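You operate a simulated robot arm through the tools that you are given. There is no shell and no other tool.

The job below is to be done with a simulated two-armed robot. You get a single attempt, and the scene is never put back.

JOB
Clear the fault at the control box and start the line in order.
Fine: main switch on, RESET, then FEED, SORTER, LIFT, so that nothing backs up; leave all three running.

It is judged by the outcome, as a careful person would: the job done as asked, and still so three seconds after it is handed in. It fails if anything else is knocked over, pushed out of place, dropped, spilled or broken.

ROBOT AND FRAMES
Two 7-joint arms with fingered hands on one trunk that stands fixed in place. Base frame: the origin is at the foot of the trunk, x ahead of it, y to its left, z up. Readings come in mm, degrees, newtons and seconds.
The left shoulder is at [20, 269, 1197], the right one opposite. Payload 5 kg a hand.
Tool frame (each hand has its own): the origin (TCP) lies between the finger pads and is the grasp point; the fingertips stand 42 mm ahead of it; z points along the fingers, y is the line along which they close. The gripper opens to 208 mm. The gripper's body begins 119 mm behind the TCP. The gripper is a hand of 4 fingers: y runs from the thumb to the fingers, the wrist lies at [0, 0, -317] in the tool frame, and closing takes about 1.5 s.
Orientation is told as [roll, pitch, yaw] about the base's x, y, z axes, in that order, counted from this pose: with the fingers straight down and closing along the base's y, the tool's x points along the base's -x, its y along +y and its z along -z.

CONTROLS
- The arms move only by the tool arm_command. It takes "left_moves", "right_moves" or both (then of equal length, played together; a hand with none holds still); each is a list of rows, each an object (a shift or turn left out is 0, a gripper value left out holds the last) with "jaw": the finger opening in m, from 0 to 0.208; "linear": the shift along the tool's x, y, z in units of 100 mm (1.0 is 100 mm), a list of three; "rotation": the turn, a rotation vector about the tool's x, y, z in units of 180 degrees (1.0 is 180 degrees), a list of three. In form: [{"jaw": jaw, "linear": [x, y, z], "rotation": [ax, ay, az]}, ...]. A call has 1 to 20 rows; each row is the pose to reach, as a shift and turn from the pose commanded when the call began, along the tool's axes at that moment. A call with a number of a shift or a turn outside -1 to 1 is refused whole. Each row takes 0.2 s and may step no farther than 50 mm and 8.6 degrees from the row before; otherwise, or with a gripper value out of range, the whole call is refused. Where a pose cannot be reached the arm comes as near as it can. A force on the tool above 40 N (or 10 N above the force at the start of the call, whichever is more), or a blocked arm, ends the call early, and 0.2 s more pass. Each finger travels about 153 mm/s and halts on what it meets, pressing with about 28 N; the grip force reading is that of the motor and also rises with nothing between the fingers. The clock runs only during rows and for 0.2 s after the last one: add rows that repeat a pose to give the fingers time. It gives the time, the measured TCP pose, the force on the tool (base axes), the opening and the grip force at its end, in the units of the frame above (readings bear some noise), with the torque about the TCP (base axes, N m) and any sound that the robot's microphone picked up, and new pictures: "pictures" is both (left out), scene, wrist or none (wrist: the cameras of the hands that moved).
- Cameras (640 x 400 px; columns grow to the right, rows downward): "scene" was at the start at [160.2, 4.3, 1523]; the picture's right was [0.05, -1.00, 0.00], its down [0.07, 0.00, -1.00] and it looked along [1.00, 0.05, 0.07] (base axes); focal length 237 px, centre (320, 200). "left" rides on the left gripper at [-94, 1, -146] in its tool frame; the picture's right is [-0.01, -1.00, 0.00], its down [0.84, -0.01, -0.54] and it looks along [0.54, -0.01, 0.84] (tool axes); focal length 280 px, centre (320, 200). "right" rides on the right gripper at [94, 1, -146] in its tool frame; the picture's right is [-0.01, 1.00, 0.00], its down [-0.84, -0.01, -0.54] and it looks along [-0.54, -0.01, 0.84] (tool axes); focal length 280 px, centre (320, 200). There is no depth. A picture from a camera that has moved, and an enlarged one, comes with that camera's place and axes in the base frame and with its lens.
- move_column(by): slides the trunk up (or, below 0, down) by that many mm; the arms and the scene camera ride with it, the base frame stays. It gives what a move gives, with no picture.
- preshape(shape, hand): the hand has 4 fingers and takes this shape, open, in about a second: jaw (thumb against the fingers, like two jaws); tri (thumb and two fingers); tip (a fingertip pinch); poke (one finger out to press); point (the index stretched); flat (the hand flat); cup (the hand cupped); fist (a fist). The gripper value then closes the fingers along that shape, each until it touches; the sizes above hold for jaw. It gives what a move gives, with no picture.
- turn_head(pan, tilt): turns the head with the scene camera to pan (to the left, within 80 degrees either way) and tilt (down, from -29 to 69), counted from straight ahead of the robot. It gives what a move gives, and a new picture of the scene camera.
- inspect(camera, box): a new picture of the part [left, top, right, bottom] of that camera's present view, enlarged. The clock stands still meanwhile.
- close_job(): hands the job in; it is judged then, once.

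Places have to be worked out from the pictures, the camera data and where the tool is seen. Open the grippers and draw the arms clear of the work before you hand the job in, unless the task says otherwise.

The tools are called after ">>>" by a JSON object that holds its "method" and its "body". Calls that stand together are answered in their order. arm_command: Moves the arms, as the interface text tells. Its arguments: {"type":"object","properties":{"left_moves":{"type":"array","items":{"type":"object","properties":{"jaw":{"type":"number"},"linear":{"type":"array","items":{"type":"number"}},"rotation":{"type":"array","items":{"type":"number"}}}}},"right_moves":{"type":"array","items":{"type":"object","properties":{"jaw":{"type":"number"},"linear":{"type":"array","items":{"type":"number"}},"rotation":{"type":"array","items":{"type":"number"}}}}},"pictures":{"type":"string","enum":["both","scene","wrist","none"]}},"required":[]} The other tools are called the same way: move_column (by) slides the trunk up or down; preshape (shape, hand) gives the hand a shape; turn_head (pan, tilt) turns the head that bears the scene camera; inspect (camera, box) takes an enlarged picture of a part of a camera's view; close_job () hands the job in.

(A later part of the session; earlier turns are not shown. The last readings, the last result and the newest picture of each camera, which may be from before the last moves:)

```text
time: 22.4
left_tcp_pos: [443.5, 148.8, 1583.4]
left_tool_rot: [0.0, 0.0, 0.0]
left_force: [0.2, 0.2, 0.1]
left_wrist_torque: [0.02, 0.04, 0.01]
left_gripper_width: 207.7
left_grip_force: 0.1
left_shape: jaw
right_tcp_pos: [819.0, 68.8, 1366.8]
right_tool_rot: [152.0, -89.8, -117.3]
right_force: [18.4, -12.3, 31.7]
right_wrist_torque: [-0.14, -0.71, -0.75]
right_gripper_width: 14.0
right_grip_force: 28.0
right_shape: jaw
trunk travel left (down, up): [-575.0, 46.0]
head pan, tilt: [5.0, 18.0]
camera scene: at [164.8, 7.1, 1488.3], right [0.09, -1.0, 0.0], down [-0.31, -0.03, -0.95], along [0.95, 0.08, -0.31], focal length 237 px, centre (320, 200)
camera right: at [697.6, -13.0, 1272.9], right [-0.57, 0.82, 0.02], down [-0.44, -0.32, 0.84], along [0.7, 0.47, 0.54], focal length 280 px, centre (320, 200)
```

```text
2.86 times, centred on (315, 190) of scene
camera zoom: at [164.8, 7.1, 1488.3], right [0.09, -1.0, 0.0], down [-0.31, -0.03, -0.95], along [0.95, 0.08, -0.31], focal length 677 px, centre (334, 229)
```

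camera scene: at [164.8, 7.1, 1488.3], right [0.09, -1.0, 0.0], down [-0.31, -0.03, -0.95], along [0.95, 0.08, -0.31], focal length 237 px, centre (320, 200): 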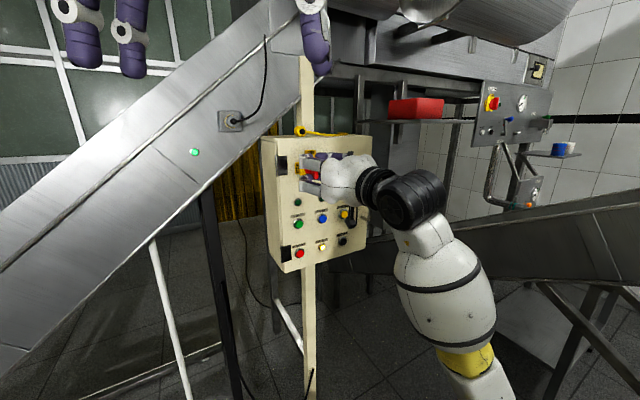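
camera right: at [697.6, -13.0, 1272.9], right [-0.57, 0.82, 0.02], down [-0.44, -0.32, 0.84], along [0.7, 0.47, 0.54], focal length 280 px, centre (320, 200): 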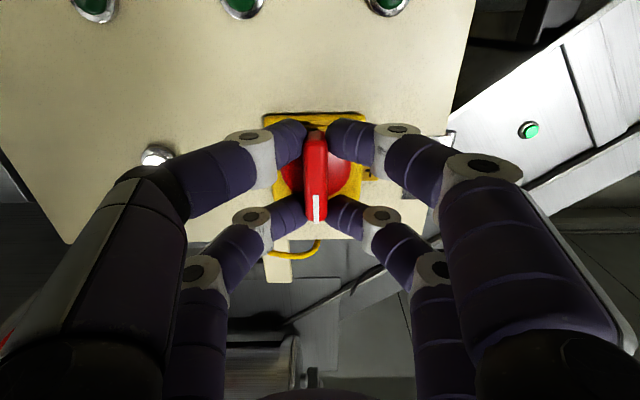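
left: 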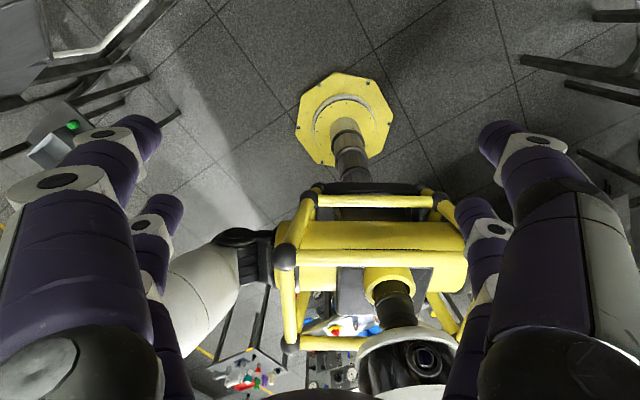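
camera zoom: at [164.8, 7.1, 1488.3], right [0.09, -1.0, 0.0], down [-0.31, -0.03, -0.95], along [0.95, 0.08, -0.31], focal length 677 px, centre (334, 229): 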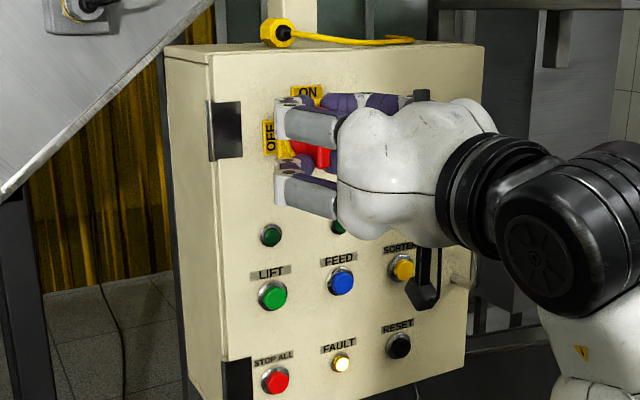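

The MAINS lamp is lit, the FAULT lamp is on, and the handle's mark points to ON. I open the fingers and draw straight back.

>>> {"method": "arm_command", "body": {"right_moves": [{"jaw": 0.03}, {"jaw": 0.06}, {"jaw": 0.06}, {"jaw": 0.06, "linear": [0, 0, -0.3]}, {"jaw": 0.06, "linear": [0, 0, -0.65]}, {"jaw": 0.06, "linear": [0, 0, -1.0]}]}}

>>> {"method": "inspect", "body": {"camera": "scene", "box": [250, 120, 380, 275]}}

```text
time: 23.9
left_tcp_pos: [441.8, 149.9, 1584.5]
left_tool_rot: [0.0, -0.2, 0.0]
left_force: [-0.5, -0.5, -0.2]
left_wrist_torque: [0.05, -0.14, 0.0]
left_gripper_width: 207.9
left_grip_force: 0.1
left_shape: jaw
right_tcp_pos: [734.3, 14.8, 1366.6]
right_tool_rot: [97.7, -90.1, -62.8]
right_force: [-0.4, -0.2, 0.7]
right_wrist_torque: [-0.01, 0.03, -0.02]
right_gripper_width: 59.6
right_grip_force: 0.0
right_shape: jaw
trunk travel left (down, up): [-575.0, 46.0]
head pan, tilt: [5.0, 18.0]
camera scene: at [164.4, 8.1, 1488.2], right [0.09, -1.0, 0.0], down [-0.31, -0.03, -0.95], along [0.95, 0.08, -0.31], focal length 237 px, centre (320, 200)
camera right: at [614.1, -68.9, 1271.9], right [-0.57, 0.82, 0.01], down [-0.43, -0.32, 0.84], along [0.7, 0.48, 0.54], focal length 280 px, centre (320, 200)
```

scene: 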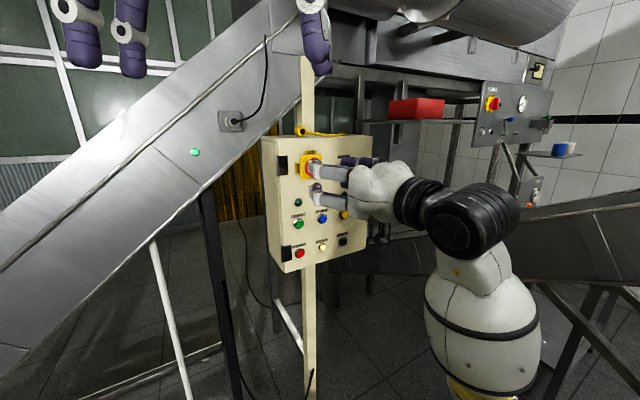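
right: 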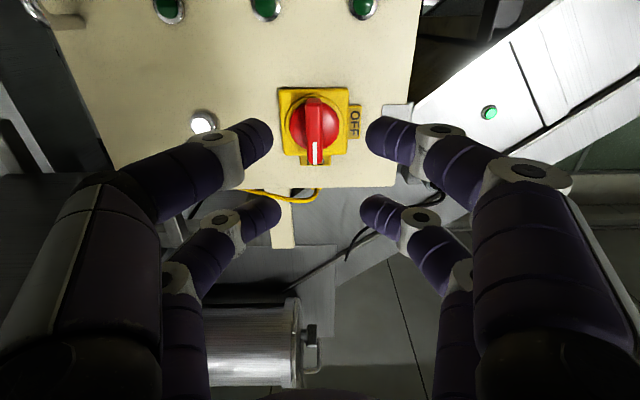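

```text
2.58 times, centred on (315, 198) of scene
camera zoom: at [164.4, 8.1, 1488.2], right [0.09, -1.0, 0.0], down [-0.31, -0.03, -0.95], along [0.95, 0.08, -0.31], focal length 612 px, centre (333, 206)
```

zoom: 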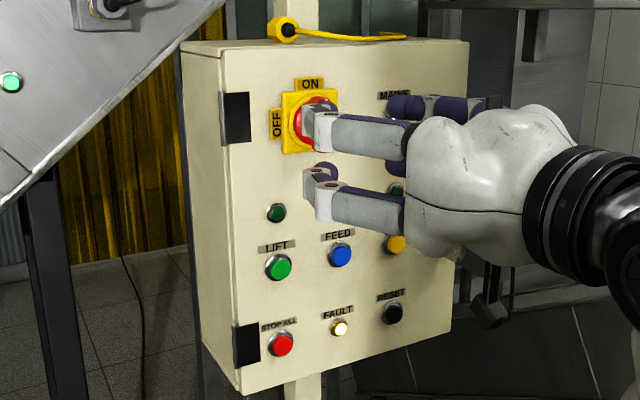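

The switch stays ON with MAINS and FAULT lit. For pressing, I'll use closed fingertips with the left pair leading, so I roll back −90°, close the fingers and move right and down toward RESET (u≈541, z≈1083).

>>> {"method": "arm_command", "body": {"right_moves": [{"jaw": 0.03, "linear": [0.08, -0.08, -0.02], "rotation": [0, 0, -0.04]}, {"jaw": 0.0, "linear": [0.16, -0.16, -0.04], "rotation": [0, 0, -0.08]}, {"linear": [0.24, -0.24, -0.06], "rotation": [0, 0, -0.12]}, {"linear": [0.32, -0.32, -0.08], "rotation": [0, 0, -0.16]}, {"linear": [0.4, -0.4, -0.1], "rotation": [0, 0, -0.2]}, {"linear": [0.48, -0.48, -0.12], "rotation": [0, 0, -0.24]}, {"linear": [0.56, -0.56, -0.14], "rotation": [0, 0, -0.28]}, {"linear": [0.64, -0.64, -0.16], "rotation": [0, 0, -0.32]}, {"linear": [0.72, -0.72, -0.18], "rotation": [0, 0, -0.36]}, {"linear": [0.8, -0.8, -0.2], "rotation": [0, 0, -0.4]}, {"linear": [0.88, -0.88, -0.22], "rotation": [0, 0, -0.44]}, {"linear": [0.96, -0.96, -0.24], "rotation": [0, 0, -0.48]}, {"linear": [1.0, -1.0, -0.25], "rotation": [0, 0, -0.5]}]}}

```text
time: 26.6
left_tcp_pos: [442.6, 148.5, 1583.1]
left_tool_rot: [0.1, 0.0, 0.0]
left_force: [0.0, -0.3, -0.4]
left_wrist_torque: [-0.02, 0.0, 0.02]
left_gripper_width: 207.8
left_grip_force: 0.0
left_shape: jaw
right_tcp_pos: [772.9, -81.0, 1266.9]
right_tool_rot: [-90.0, 0.0, 124.9]
right_force: [-0.1, -0.7, 0.1]
right_wrist_torque: [0.04, 0.01, -0.01]
right_gripper_width: 0.2
right_grip_force: 28.4
right_shape: jaw
trunk travel left (down, up): [-575.0, 46.0]
head pan, tilt: [5.0, 18.0]
camera scene: at [165.0, 8.5, 1488.1], right [0.09, -1.0, 0.0], down [-0.31, -0.03, -0.95], along [0.95, 0.08, -0.31], focal length 237 px, centre (320, 200)
camera right: at [706.9, -241.7, 1264.7], right [-0.01, 0.01, -1.0], down [-0.92, 0.38, 0.01], along [0.38, 0.92, 0.01], focal length 280 px, centre (320, 200)
```

scene: 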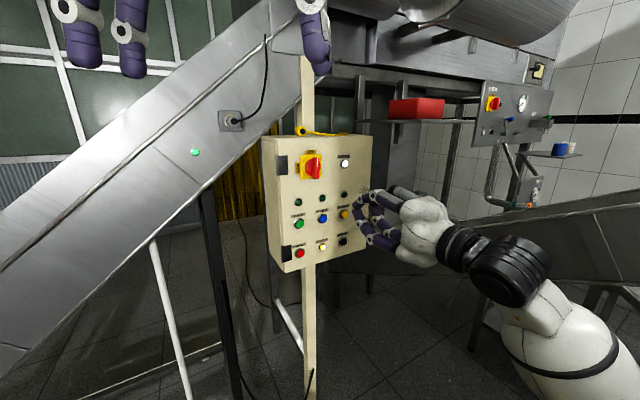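
right: 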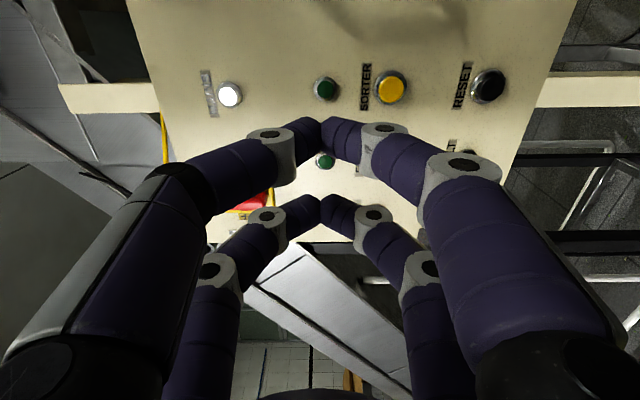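

All clear. Next I yaw the hand 20° to the right so the left fingertip pair leads, while moving right and down.

>>> {"method": "arm_command", "body": {"right_moves": [{"linear": [0.12, 0.25, 0], "rotation": [0, 0.028, 0]}, {"linear": [0.24, 0.5, 0], "rotation": [0, 0.056, 0]}, {"linear": [0.36, 0.75, 0], "rotation": [0, 0.083, 0]}, {"linear": [0.47, 1.0, 0], "rotation": [0, 0.111, 0]}]}}

```text
time: 27.9
left_tcp_pos: [442.8, 148.7, 1584.1]
left_tool_rot: [-0.1, 0.0, 0.0]
left_force: [0.3, -0.4, -0.2]
left_wrist_torque: [0.11, 0.03, 0.0]
left_gripper_width: 208.0
left_grip_force: 0.0
left_shape: jaw
right_tcp_pos: [811.4, -185.9, 1150.8]
right_tool_rot: [-90.0, 5.3, 110.6]
right_force: [-1.1, 1.1, 0.1]
right_wrist_torque: [-0.01, -0.01, -0.12]
right_gripper_width: 0.0
right_grip_force: 27.7
right_shape: jaw
right hand out of reach, approached as far as the arm can: row 2, 3, 4
trunk travel left (down, up): [-575.0, 46.0]
head pan, tilt: [5.0, 18.0]
stopped in row 4 (right hand): the arm was blocked; the commanded pose is now the measured one
camera scene: at [165.1, 8.0, 1488.1], right [0.09, -1.0, 0.0], down [-0.31, -0.03, -0.95], along [0.95, 0.08, -0.31], focal length 237 px, centre (320, 200)
camera right: at [706.8, -324.7, 1157.9], right [0.03, -0.07, -1.0], down [-0.8, 0.6, -0.06], along [0.6, 0.8, -0.04], focal length 280 px, centre (320, 200)
```

scene: 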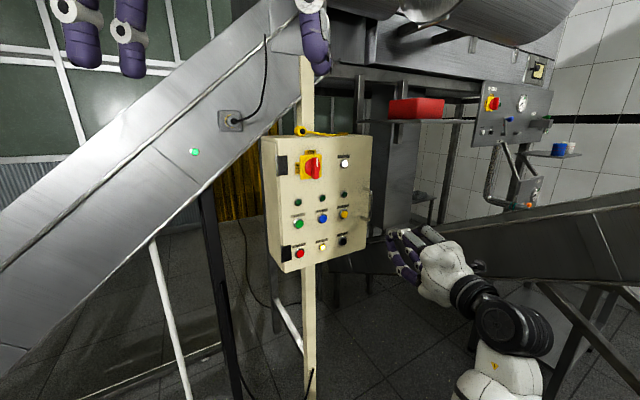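
right: 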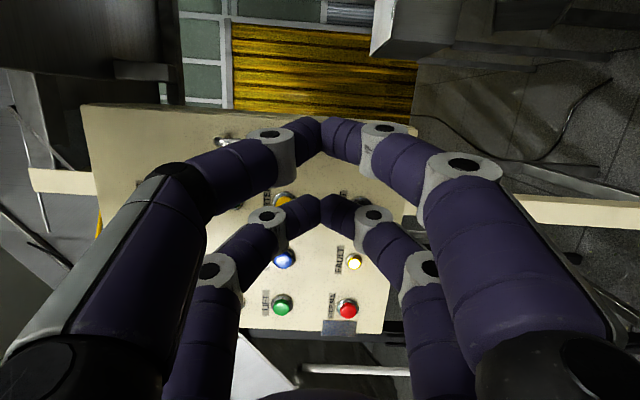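

The arm ran into a joint limit at that yaw and drifted right (nothing touched). I return toward the previous pose; I'll keep 35° yaw and roll so the fingertip pairs lie one above the other instead.

>>> {"method": "arm_command", "body": {"right_moves": [{"linear": [-0.25, -0.24, 0], "rotation": [0, -0.02, 0.008]}, {"linear": [-0.5, -0.48, 0], "rotation": [0, -0.04, 0.015]}, {"linear": [-0.75, -0.72, 0], "rotation": [0, -0.06, 0.022]}, {"linear": [-0.98, -0.95, 0], "rotation": [0, -0.08, 0.029]}]}}

```text
time: 28.9
left_tcp_pos: [442.2, 149.4, 1583.5]
left_tool_rot: [0.0, 0.1, 0.0]
left_force: [-0.1, 0.4, 0.0]
left_wrist_torque: [-0.03, -0.02, 0.04]
left_gripper_width: 207.9
left_grip_force: 0.0
left_shape: jaw
right_tcp_pos: [773.3, -84.8, 1237.4]
right_tool_rot: [-89.5, -0.1, 125.1]
right_force: [-0.7, -0.6, -0.2]
right_wrist_torque: [0.01, 0.01, -0.02]
right_gripper_width: 0.0
right_grip_force: 27.6
right_shape: jaw
trunk travel left (down, up): [-575.0, 46.0]
head pan, tilt: [5.0, 18.0]
camera scene: at [164.9, 8.4, 1488.1], right [0.09, -1.0, 0.0], down [-0.31, -0.03, -0.95], along [0.95, 0.08, -0.31], focal length 237 px, centre (320, 200)
camera right: at [707.1, -245.9, 1237.4], right [-0.02, 0.01, -1.0], down [-0.93, 0.38, 0.02], along [0.38, 0.93, 0.0], focal length 280 px, centre (320, 200)
```

scene: 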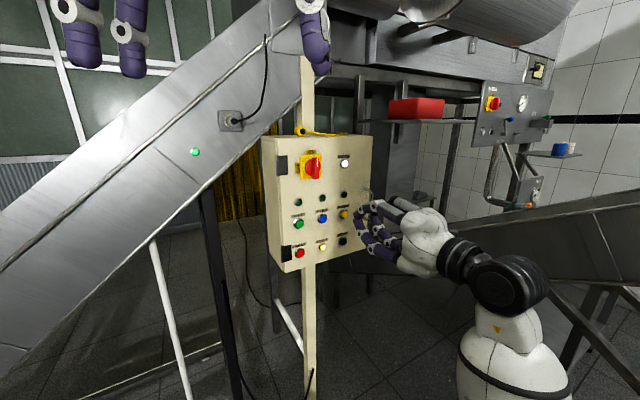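
right: 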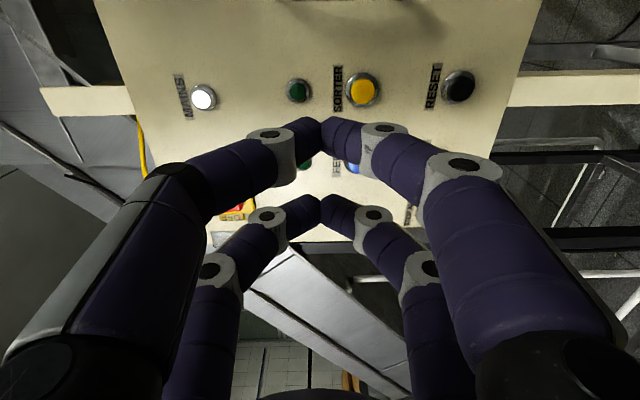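

Back to a clean pose. Now I roll +90° (pairs vertical) while moving right 28 mm and down 100 mm toward RESET.

>>> {"method": "arm_command", "body": {"right_moves": [{"linear": [0.02, 0.08, 0], "rotation": [0, 0, 0.04]}, {"linear": [0.04, 0.16, 0], "rotation": [0, 0, 0.08]}, {"linear": [0.06, 0.24, 0], "rotation": [0, 0, 0.12]}, {"linear": [0.08, 0.32, 0], "rotation": [0, 0, 0.16]}, {"linear": [0.11, 0.4, 0], "rotation": [0, 0, 0.2]}, {"linear": [0.13, 0.48, 0], "rotation": [0, 0, 0.24]}, {"linear": [0.15, 0.56, 0], "rotation": [0, 0, 0.28]}, {"linear": [0.18, 0.64, 0], "rotation": [0, 0, 0.32]}, {"linear": [0.2, 0.72, 0], "rotation": [0, 0, 0.36]}, {"linear": [0.22, 0.8, 0], "rotation": [0, 0, 0.4]}, {"linear": [0.24, 0.88, 0], "rotation": [0, 0, 0.44]}, {"linear": [0.27, 0.96, 0], "rotation": [0, 0, 0.48]}, {"linear": [0.28, 1.0, 0], "rotation": [0, 0, 0.5]}]}}

```text
time: 31.6
left_tcp_pos: [442.1, 149.2, 1583.5]
left_tool_rot: [0.0, 0.0, 0.0]
left_force: [0.5, -1.7, 0.6]
left_wrist_torque: [0.06, -0.01, -0.01]
left_gripper_width: 207.8
left_grip_force: 0.1
left_shape: jaw
right_tcp_pos: [789.2, -110.2, 1135.7]
right_tool_rot: [4.5, -89.3, 30.4]
right_force: [1.0, -0.6, -0.5]
right_wrist_torque: [0.0, 0.0, 0.03]
right_gripper_width: 0.2
right_grip_force: 27.9
right_shape: jaw
trunk travel left (down, up): [-575.0, 46.0]
head pan, tilt: [5.0, 18.0]
camera scene: at [165.1, 8.1, 1488.0], right [0.09, -1.0, 0.0], down [-0.31, -0.03, -0.95], along [0.95, 0.08, -0.31], focal length 237 px, centre (320, 200)
camera right: at [667.2, -194.8, 1043.7], right [-0.57, 0.82, 0.02], down [-0.43, -0.31, 0.85], along [0.7, 0.48, 0.53], focal length 280 px, centre (320, 200)
```

scene: 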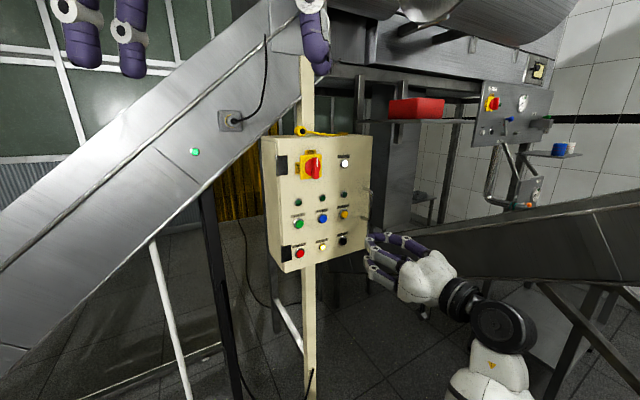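
right: 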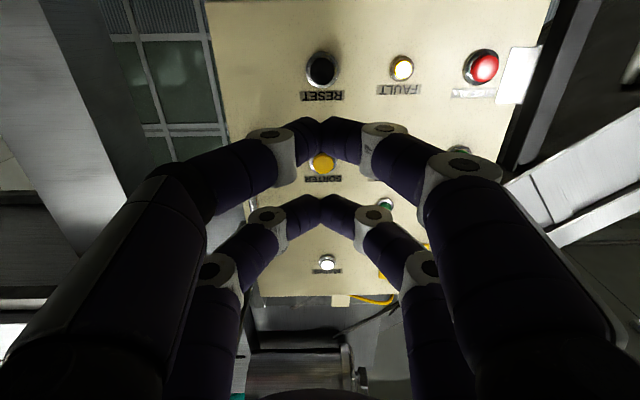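

The view is very good: RESET lies straight above the lower fingertip pair in the (inverted) wrist picture, at z≈1085, u≈541. I lower 23 mm and advance 100 mm, then check again.

>>> {"method": "arm_command", "body": {"right_moves": [{"linear": [0.23, 0.02, 0.0]}, {"linear": [0.23, 0.02, 0.3]}, {"linear": [0.23, 0.02, 0.6]}, {"linear": [0.23, 0.02, 0.85]}, {"linear": [0.23, 0.02, 1.0]}]}}

>>> {"method": "inspect", "body": {"camera": "scene", "box": [260, 160, 420, 290]}}

```text
time: 32.9
left_tcp_pos: [441.9, 151.0, 1583.0]
left_tool_rot: [-0.1, 0.0, 0.0]
left_force: [-0.4, 0.4, 0.4]
left_wrist_torque: [0.02, 0.01, -0.01]
left_gripper_width: 207.9
left_grip_force: 0.0
left_shape: jaw
right_tcp_pos: [869.7, -50.1, 1110.6]
right_tool_rot: [4.8, -89.2, 30.3]
right_force: [-0.1, -0.4, 0.5]
right_wrist_torque: [0.01, 0.01, 0.02]
right_gripper_width: 0.0
right_grip_force: 27.9
right_shape: jaw
trunk travel left (down, up): [-575.0, 46.0]
head pan, tilt: [5.0, 18.0]
camera scene: at [165.0, 8.4, 1488.1], right [0.09, -1.0, 0.0], down [-0.31, -0.03, -0.95], along [0.95, 0.08, -0.31], focal length 237 px, centre (320, 200)
camera right: at [747.8, -133.2, 1019.0], right [-0.57, 0.82, 0.02], down [-0.42, -0.31, 0.85], along [0.7, 0.48, 0.53], focal length 280 px, centre (320, 200)
```

scene: 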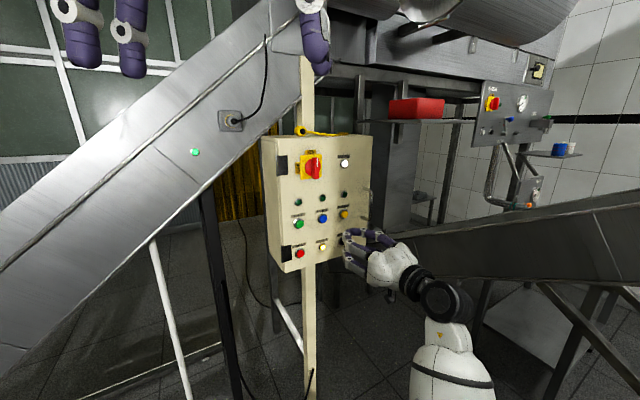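
right: 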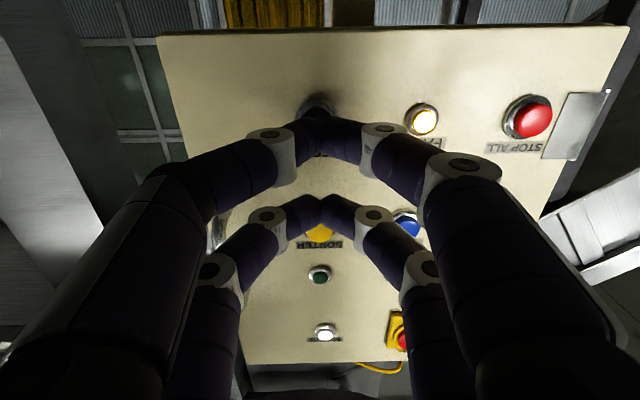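

```text
3.08 times, centred on (340, 225) of scene
camera zoom: at [165.0, 8.4, 1488.1], right [0.09, -1.0, 0.0], down [-0.31, -0.03, -0.95], along [0.95, 0.08, -0.31], focal length 729 px, centre (258, 123)
```

zoom: 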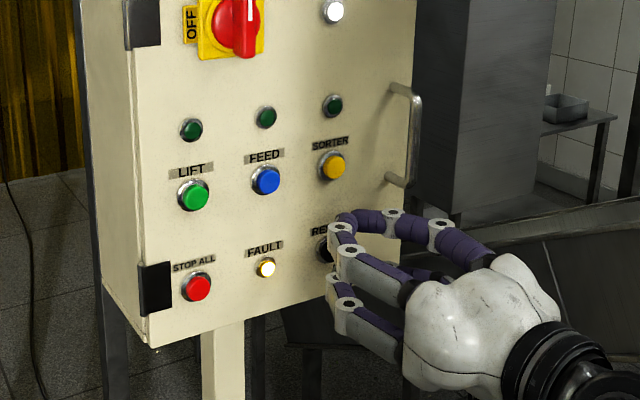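

The lower pair is right in front of RESET, about 35 mm short. I advance gently in small steps until the button is pressed.

>>> {"method": "arm_command", "body": {"right_moves": [{"linear": [0, 0, 0.2]}, {"linear": [0, 0, 0.27]}, {"linear": [0, 0, 0.31]}, {"linear": [0, 0, 0.34]}, {"linear": [0, 0, 0.36]}, {"linear": [0, 0, 0.38]}]}}

>>> {"method": "inspect", "body": {"camera": "scene", "box": [260, 140, 420, 290]}}

```text
time: 34.2
left_tcp_pos: [441.4, 150.6, 1583.5]
left_tool_rot: [0.0, 0.0, -0.1]
left_force: [0.8, 0.8, 0.2]
left_wrist_torque: [-0.02, -0.02, -0.01]
left_gripper_width: 208.0
left_grip_force: 0.0
left_shape: jaw
right_tcp_pos: [900.2, -35.0, 1105.2]
right_tool_rot: [-2.0, -88.9, 36.7]
right_force: [-23.1, -8.4, -4.7]
right_wrist_torque: [-0.33, 0.7, 0.43]
right_gripper_width: 0.1
right_grip_force: 27.7
right_shape: jaw
trunk travel left (down, up): [-575.0, 46.0]
head pan, tilt: [5.0, 18.0]
heard: click
camera scene: at [163.7, 7.8, 1488.2], right [0.09, -1.0, 0.0], down [-0.31, -0.03, -0.95], along [0.95, 0.08, -0.31], focal length 237 px, centre (320, 200)
camera right: at [777.5, -118.5, 1013.7], right [-0.57, 0.82, 0.01], down [-0.42, -0.31, 0.85], along [0.71, 0.48, 0.52], focal length 280 px, centre (320, 200)
```

scene: 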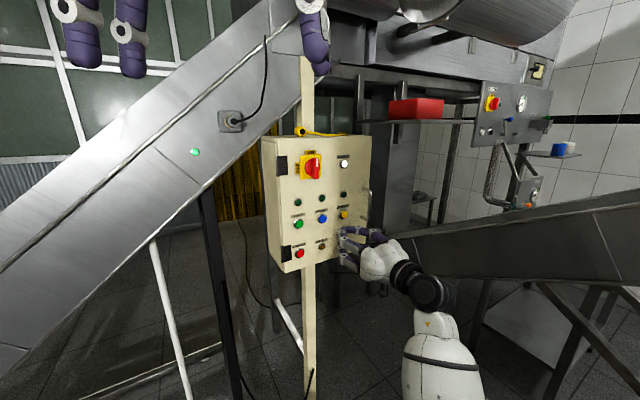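
right: 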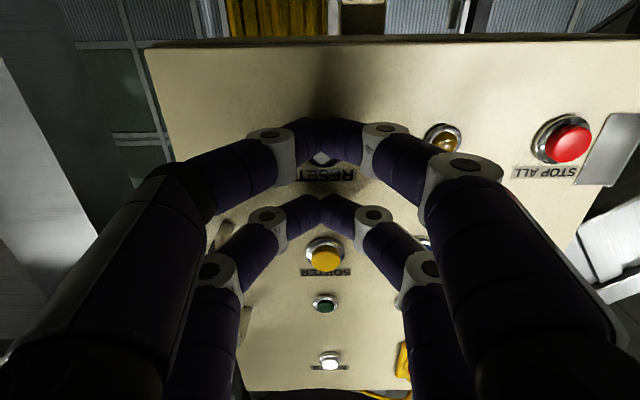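

```text
2.67 times, centred on (340, 215) of scene
camera zoom: at [163.7, 7.8, 1488.2], right [0.09, -1.0, 0.0], down [-0.31, -0.03, -0.95], along [0.95, 0.08, -0.31], focal length 632 px, centre (267, 160)
```

zoom: 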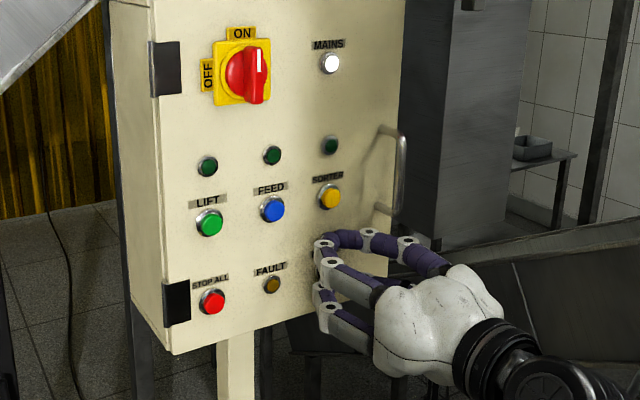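

A click was heard and the FAULT lamp went out. I back off 70 mm, then shift left 84 mm and up 49 mm so the upper fingertip pair faces FEED.

>>> {"method": "arm_command", "body": {"right_moves": [{"linear": [0, 0, 0.1]}, {"linear": [0, 0, -0.3]}, {"linear": [0, 0, -0.7]}, {"linear": [-0.16, 0.28, -0.7]}, {"linear": [-0.33, 0.56, -0.7]}, {"linear": [-0.49, 0.84, -0.7]}, {"linear": [-0.49, 0.84, -0.7]}]}}

>>> {"method": "inspect", "body": {"camera": "scene", "box": [260, 140, 420, 290]}}

>>> {"method": "inspect", "body": {"camera": "right", "box": [200, 60, 460, 270]}}

```text
time: 34.6
left_tcp_pos: [441.5, 149.3, 1583.7]
left_tool_rot: [0.0, -0.1, 0.0]
left_force: [1.1, 0.3, -0.8]
left_wrist_torque: [-0.04, 0.16, 0.02]
left_gripper_width: 208.0
left_grip_force: 0.1
left_shape: jaw
right_tcp_pos: [904.5, -33.8, 1104.7]
right_tool_rot: [-9.7, -88.8, 44.5]
right_force: [-40.4, -13.8, 3.1]
right_wrist_torque: [-0.01, 0.55, 0.75]
right_gripper_width: 0.0
right_grip_force: 28.1
right_shape: jaw
trunk travel left (down, up): [-575.0, 46.0]
head pan, tilt: [5.0, 18.0]
stopped in row 1 (right hand): the force on the tool passed its limit at 59 N (the readings are from after the stop); the commanded pose is now the measured one
camera scene: at [162.8, 7.8, 1488.4], right [0.09, -1.0, 0.0], down [-0.31, -0.03, -0.95], along [0.95, 0.08, -0.31], focal length 237 px, centre (320, 200)
camera right: at [780.9, -117.1, 1013.4], right [-0.57, 0.82, 0.01], down [-0.42, -0.3, 0.85], along [0.7, 0.48, 0.52], focal length 280 px, centre (320, 200)
```

scene: 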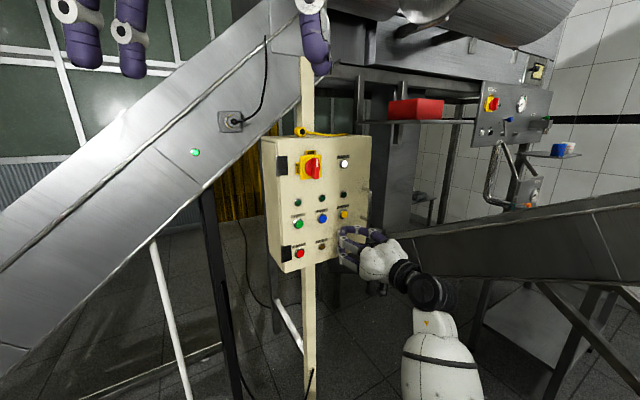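
right: 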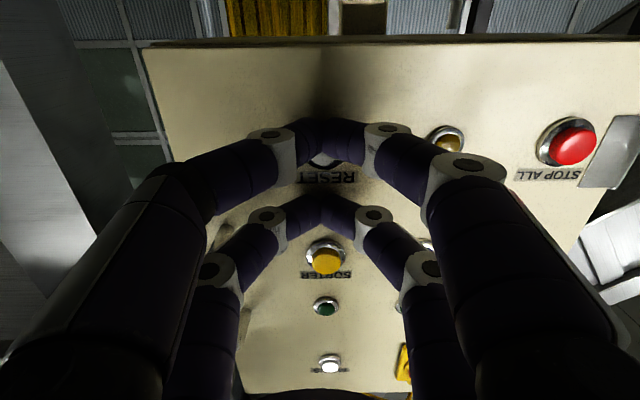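

```text
2.67 times, centred on (340, 215) of scene
camera zoom: at [162.8, 7.8, 1488.4], right [0.09, -1.0, 0.0], down [-0.31, -0.03, -0.95], along [0.95, 0.08, -0.31], focal length 632 px, centre (267, 160)
```

zoom: 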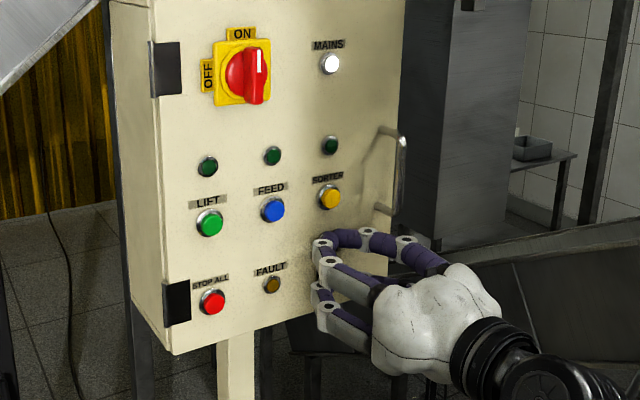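

```text
1.90 times, centred on (330, 165) of right
camera zoom: at [780.9, -117.1, 1013.4], right [-0.57, 0.82, 0.01], down [-0.42, -0.3, 0.85], along [0.7, 0.48, 0.52], focal length 534 px, centre (301, 267)
```

zoom: 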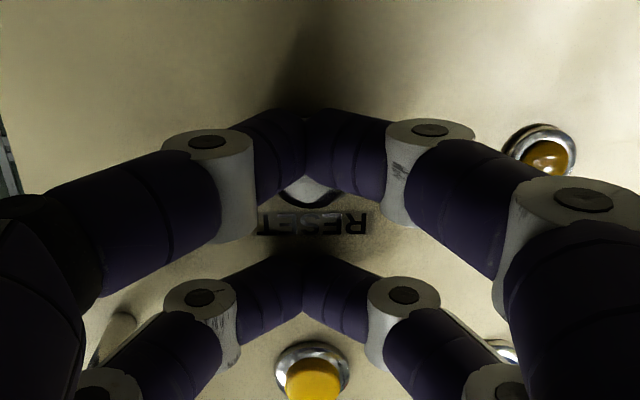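

My first row mistakenly pressed forward again and the force limit stopped it; the panel still reads the same (MAINS lit, FAULT off). I now retreat straight back 70 mm.

>>> {"method": "arm_command", "body": {"right_moves": [{"linear": [0, 0, -0.1]}, {"linear": [0, 0, -0.3]}, {"linear": [0, 0, -0.5], "rotation": [0, -0.004, 0]}, {"linear": [0, 0, -0.7], "rotation": [0, -0.007, 0]}]}}

>>> {"method": "inspect", "body": {"camera": "scene", "box": [260, 140, 420, 290]}}

```text
time: 35.6
left_tcp_pos: [441.6, 149.2, 1583.5]
left_tool_rot: [0.0, -0.2, 0.0]
left_force: [-1.2, -0.9, 0.6]
left_wrist_torque: [0.03, -0.04, -0.02]
left_gripper_width: 207.8
left_grip_force: 0.0
left_shape: jaw
right_tcp_pos: [848.2, -71.1, 1103.7]
right_tool_rot: [-84.2, -89.9, 119.2]
right_force: [-0.9, 0.5, 0.1]
right_wrist_torque: [-0.03, 0.05, -0.01]
right_gripper_width: 0.0
right_grip_force: 28.1
right_shape: jaw
trunk travel left (down, up): [-575.0, 46.0]
head pan, tilt: [5.0, 18.0]
camera scene: at [164.5, 8.2, 1488.2], right [0.09, -1.0, 0.0], down [-0.31, -0.03, -0.95], along [0.95, 0.08, -0.31], focal length 237 px, centre (320, 200)
camera right: at [726.6, -152.9, 1010.0], right [-0.57, 0.82, 0.01], down [-0.44, -0.32, 0.84], along [0.7, 0.48, 0.54], focal length 280 px, centre (320, 200)
```

scene: 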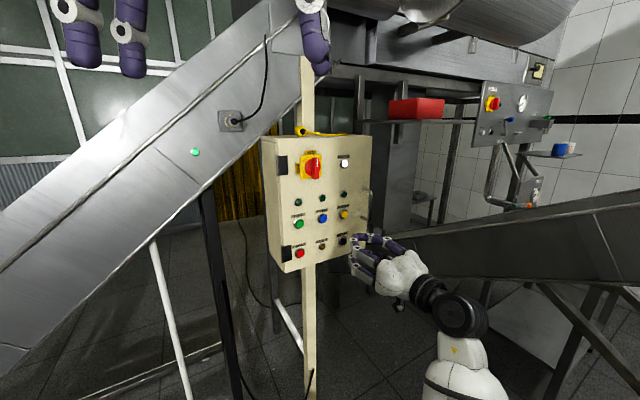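
right: 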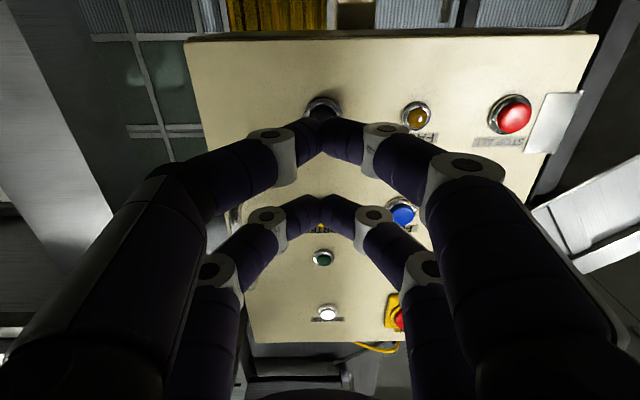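

```text
2.67 times, centred on (340, 215) of scene
camera zoom: at [164.5, 8.2, 1488.2], right [0.09, -1.0, 0.0], down [-0.31, -0.03, -0.95], along [0.95, 0.08, -0.31], focal length 632 px, centre (267, 160)
```

zoom: 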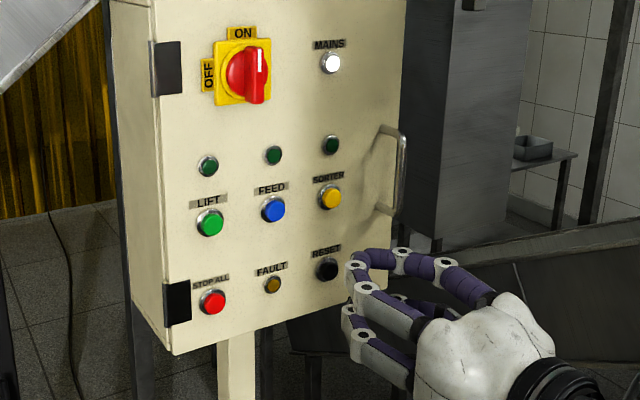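

RESET done and panel intact. FEED reads as u≈455, z≈1190; I shift left 89 mm and up 57 mm to bring the upper pair in front of it.

>>> {"method": "arm_command", "body": {"right_moves": [{"linear": [-0.2, 0.3, 0]}, {"linear": [-0.4, 0.6, 0]}, {"linear": [-0.57, 0.89, 0]}, {"linear": [-0.57, 0.89, 0]}]}}

>>> {"method": "inspect", "body": {"camera": "right", "box": [200, 100, 460, 270]}}

>>> {"method": "inspect", "body": {"camera": "scene", "box": [260, 140, 420, 290]}}

```text
time: 36.8
left_tcp_pos: [441.6, 149.8, 1583.7]
left_tool_rot: [-0.1, 0.0, 0.0]
left_force: [-0.5, 0.9, 0.2]
left_wrist_torque: [-0.04, -0.02, 0.04]
left_gripper_width: 208.1
left_grip_force: 0.1
left_shape: jaw
right_tcp_pos: [811.4, -32.3, 1136.5]
right_tool_rot: [-59.4, -85.6, 91.9]
right_force: [0.2, -0.1, 0.3]
right_wrist_torque: [0.02, 0.03, -0.02]
right_gripper_width: 0.2
right_grip_force: 28.9
right_shape: jaw
trunk travel left (down, up): [-575.0, 46.0]
head pan, tilt: [5.0, 18.0]
stopped in row 4 (right hand): the arm was blocked; the commanded pose is now the measured one
camera scene: at [164.7, 8.7, 1488.1], right [0.09, -1.0, 0.0], down [-0.31, -0.03, -0.95], along [0.95, 0.08, -0.31], focal length 237 px, centre (320, 200)
camera right: at [687.7, -117.0, 1048.4], right [-0.54, 0.84, -0.05], down [-0.45, -0.23, 0.86], along [0.71, 0.49, 0.5], focal length 280 px, centre (320, 200)
```

scene: 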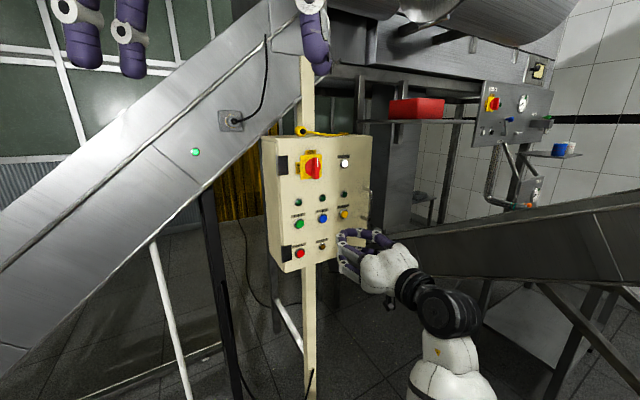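
right: 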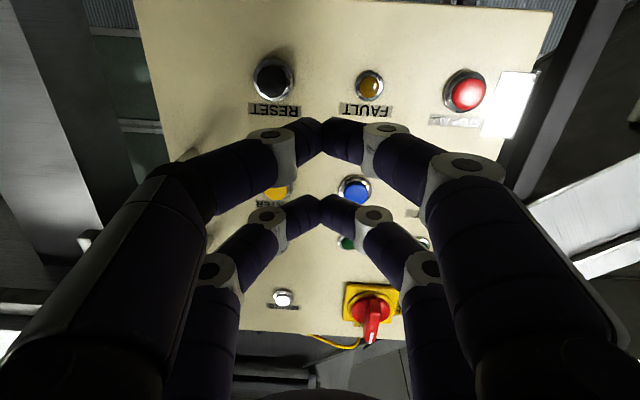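

```text
2.35 times, centred on (330, 185) of right
camera zoom: at [687.7, -117.0, 1048.4], right [-0.54, 0.84, -0.05], down [-0.45, -0.23, 0.86], along [0.71, 0.49, 0.5], focal length 660 px, centre (296, 235)
```

zoom: 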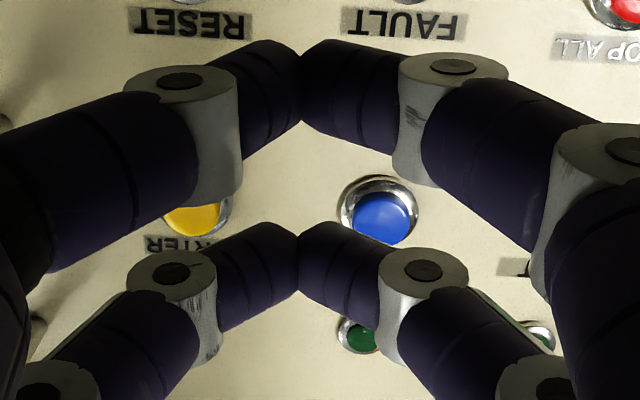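

```text
2.67 times, centred on (340, 215) of scene
camera zoom: at [164.7, 8.7, 1488.1], right [0.09, -1.0, 0.0], down [-0.31, -0.03, -0.95], along [0.95, 0.08, -0.31], focal length 632 px, centre (267, 160)
```

zoom: 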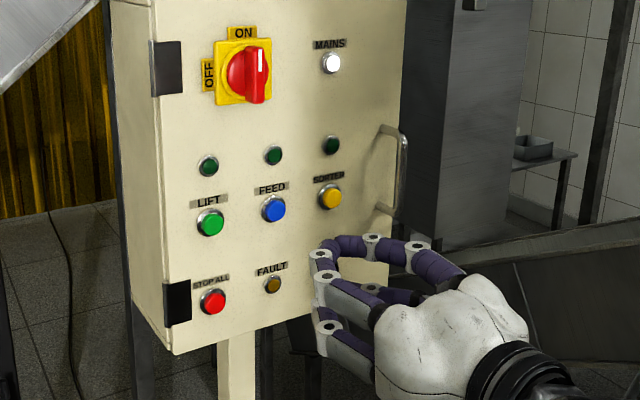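

The arm jammed at a joint limit again at [811, -32, 1137], well short of the panel. I retreat and roll back −90° while rising, the posture that was free before.

>>> {"method": "arm_command", "body": {"right_moves": [{"linear": [0, 0, -0.2]}, {"linear": [0, 0, -0.4], "rotation": [0, 0, -0.04]}, {"linear": [-0.08, 0, -0.6], "rotation": [0, 0, -0.08]}, {"linear": [-0.16, 0, -0.6], "rotation": [0, 0, -0.12]}, {"linear": [-0.24, 0, -0.6], "rotation": [0, 0, -0.16]}, {"linear": [-0.32, 0, -0.6], "rotation": [0, 0, -0.2]}, {"linear": [-0.4, 0, -0.6], "rotation": [0, 0, -0.24]}, {"linear": [-0.48, 0, -0.6], "rotation": [0, 0, -0.28]}, {"linear": [-0.56, 0, -0.6], "rotation": [0, 0, -0.32]}, {"linear": [-0.64, 0, -0.6], "rotation": [0, 0, -0.36]}, {"linear": [-0.72, 0, -0.6], "rotation": [0, 0, -0.4]}, {"linear": [-0.8, 0, -0.6], "rotation": [0, 0, -0.44]}, {"linear": [-0.88, 0, -0.6], "rotation": [0, 0, -0.48]}]}}

```text
time: 39.6
left_tcp_pos: [444.0, 149.7, 1582.5]
left_tool_rot: [0.0, 0.0, 0.1]
left_force: [0.9, -0.1, -1.2]
left_wrist_torque: [0.0, -0.03, -0.01]
left_gripper_width: 207.8
left_grip_force: 0.0
left_shape: jaw
right_tcp_pos: [760.5, -57.3, 1226.9]
right_tool_rot: [-87.8, 0.2, 122.4]
right_force: [-0.5, 0.2, 0.1]
right_wrist_torque: [0.0, 0.02, -0.01]
right_gripper_width: 0.1
right_grip_force: 27.8
right_shape: jaw
trunk travel left (down, up): [-575.0, 46.0]
head pan, tilt: [5.0, 18.0]
camera scene: at [164.9, 8.4, 1488.1], right [0.09, -1.0, 0.0], down [-0.31, -0.03, -0.95], along [0.95, 0.08, -0.31], focal length 237 px, centre (320, 200)
camera right: at [687.2, -214.9, 1231.6], right [-0.04, -0.01, -1.0], down [-0.91, 0.42, 0.03], along [0.42, 0.91, -0.03], focal length 280 px, centre (320, 200)
```

scene: 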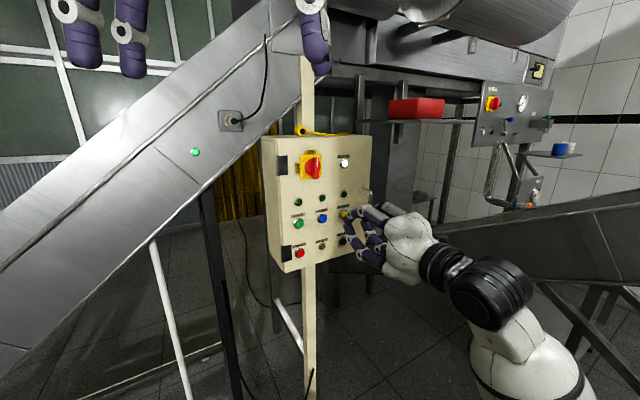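
right: 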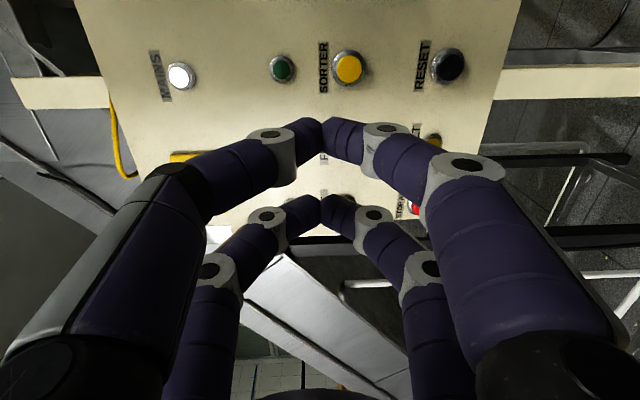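

Free again at this roll. I now go to a −45° roll (pairs diagonal), correct the small pitch/yaw errors, and place the upper-left pair in front of FEED.

>>> {"method": "arm_command", "body": {"right_moves": [{"linear": [-0.01, 0.1, 0], "rotation": [0.002, -0.002, 0.04]}, {"linear": [-0.02, 0.2, 0], "rotation": [0.004, -0.005, 0.08]}, {"linear": [-0.03, 0.3, 0], "rotation": [0.006, -0.007, 0.12]}, {"linear": [-0.05, 0.4, 0], "rotation": [0.008, -0.01, 0.16]}, {"linear": [-0.06, 0.5, 0], "rotation": [0.01, -0.012, 0.2]}, {"linear": [-0.07, 0.57, 0], "rotation": [0.0128, -0.0144, 0.24]}, {"linear": [-0.07, 0.57, 0], "rotation": [0.0128, -0.0144, 0.25]}]}}

>>> {"method": "inspect", "body": {"camera": "scene", "box": [260, 140, 420, 290]}}

```text
time: 41.2
left_tcp_pos: [443.1, 148.9, 1583.9]
left_tool_rot: [0.0, -0.1, 0.0]
left_force: [0.1, 0.3, 0.9]
left_wrist_torque: [-0.05, 0.03, 0.01]
left_gripper_width: 207.9
left_grip_force: 0.0
left_shape: jaw
right_tcp_pos: [754.8, -52.0, 1170.1]
right_tool_rot: [-91.3, -45.0, 124.9]
right_force: [0.2, 0.1, 0.6]
right_wrist_torque: [-0.03, 0.01, 0.06]
right_gripper_width: 0.0
right_grip_force: 28.2
right_shape: jaw
trunk travel left (down, up): [-575.0, 46.0]
head pan, tilt: [5.0, 18.0]
camera scene: at [165.0, 8.4, 1488.1], right [0.09, -1.0, 0.0], down [-0.31, -0.03, -0.95], along [0.95, 0.08, -0.31], focal length 237 px, centre (320, 200)
camera right: at [670.5, -187.6, 1100.5], right [-0.39, 0.6, -0.7], down [-0.78, 0.18, 0.6], along [0.48, 0.78, 0.4], focal length 280 px, centre (320, 200)
```

scene: 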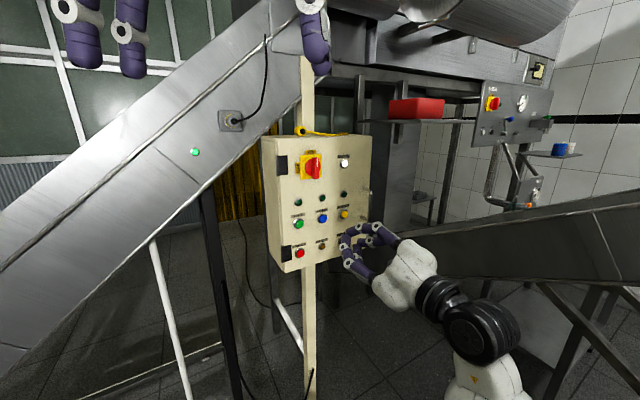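
right: 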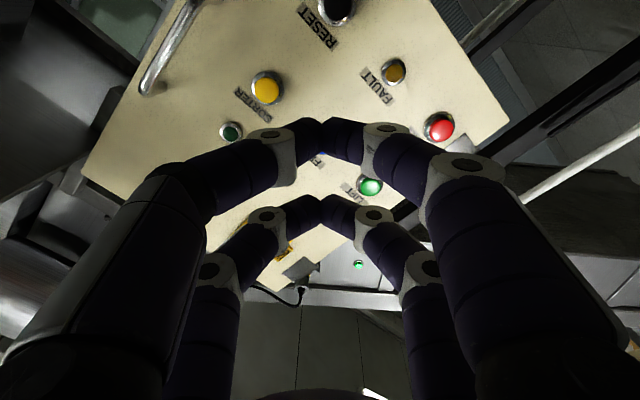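

```text
2.67 times, centred on (340, 215) of scene
camera zoom: at [165.0, 8.4, 1488.1], right [0.09, -1.0, 0.0], down [-0.31, -0.03, -0.95], along [0.95, 0.08, -0.31], focal length 632 px, centre (267, 160)
```

zoom: 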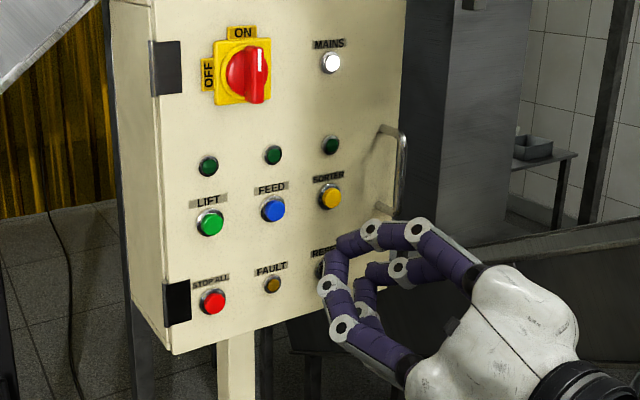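

Pose reached accurately (u≈476, z≈1170). I advance 100 mm toward FEED and check alignment.

>>> {"method": "arm_command", "body": {"right_moves": [{"linear": [0, 0, 0.3]}, {"linear": [0, 0, 0.6]}, {"linear": [0, 0, 0.85]}, {"linear": [0, 0, 1.0]}, {"linear": [0, 0, 1.0]}]}}

>>> {"method": "inspect", "body": {"camera": "scene", "box": [280, 170, 380, 250]}}

>>> {"method": "inspect", "body": {"camera": "right", "box": [200, 80, 440, 270]}}

```text
time: 42.4
left_tcp_pos: [442.9, 148.9, 1582.5]
left_tool_rot: [0.0, 0.0, 0.0]
left_force: [0.8, 0.4, 0.0]
left_wrist_torque: [0.0, -0.01, 0.01]
left_gripper_width: 208.0
left_grip_force: 0.1
left_shape: jaw
right_tcp_pos: [839.4, 3.2, 1170.7]
right_tool_rot: [-91.3, -44.9, 125.0]
right_force: [0.8, -0.2, 0.1]
right_wrist_torque: [0.0, 0.0, 0.01]
right_gripper_width: 0.2
right_grip_force: 27.9
right_shape: jaw
trunk travel left (down, up): [-575.0, 46.0]
head pan, tilt: [5.0, 18.0]
camera scene: at [165.1, 8.4, 1488.0], right [0.09, -1.0, 0.0], down [-0.31, -0.03, -0.95], along [0.95, 0.08, -0.31], focal length 237 px, centre (320, 200)
camera right: at [754.8, -131.9, 1101.5], right [-0.39, 0.6, -0.7], down [-0.78, 0.18, 0.6], along [0.48, 0.78, 0.4], focal length 280 px, centre (320, 200)
```

scene: 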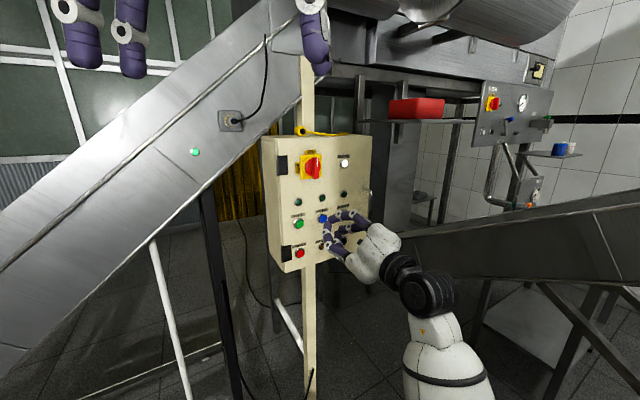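
right: 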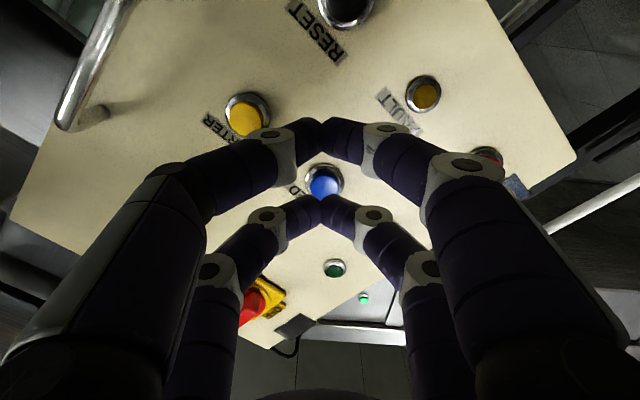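

```text
5.00 times, centred on (330, 210) of scene
camera zoom: at [165.1, 8.4, 1488.0], right [0.09, -1.0, 0.0], down [-0.31, -0.03, -0.95], along [0.95, 0.08, -0.31], focal length 1185 px, centre (270, 150)
```

zoom: 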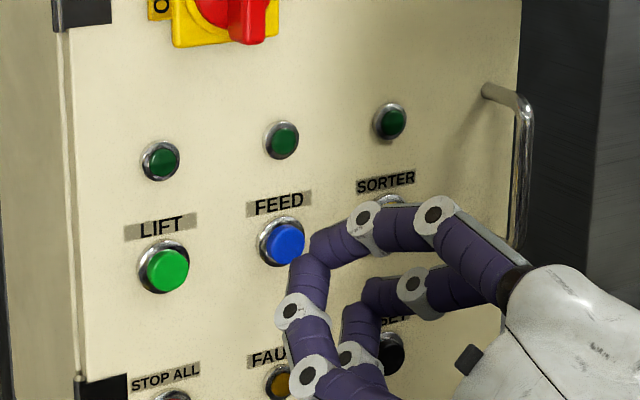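

```text
2.11 times, centred on (320, 175) of right
camera zoom: at [754.8, -131.9, 1101.5], right [-0.39, 0.6, -0.7], down [-0.78, 0.18, 0.6], along [0.48, 0.78, 0.4], focal length 590 px, centre (320, 253)
```

zoom: 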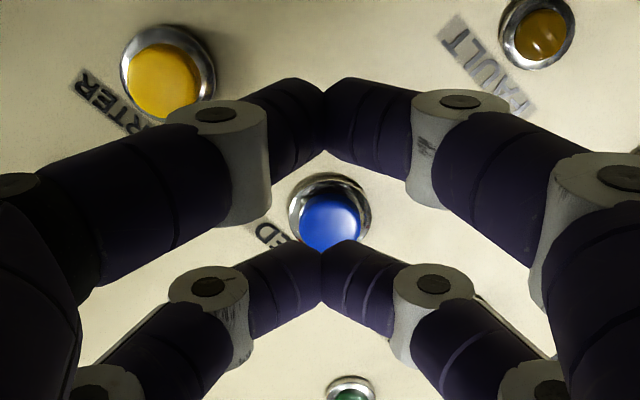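

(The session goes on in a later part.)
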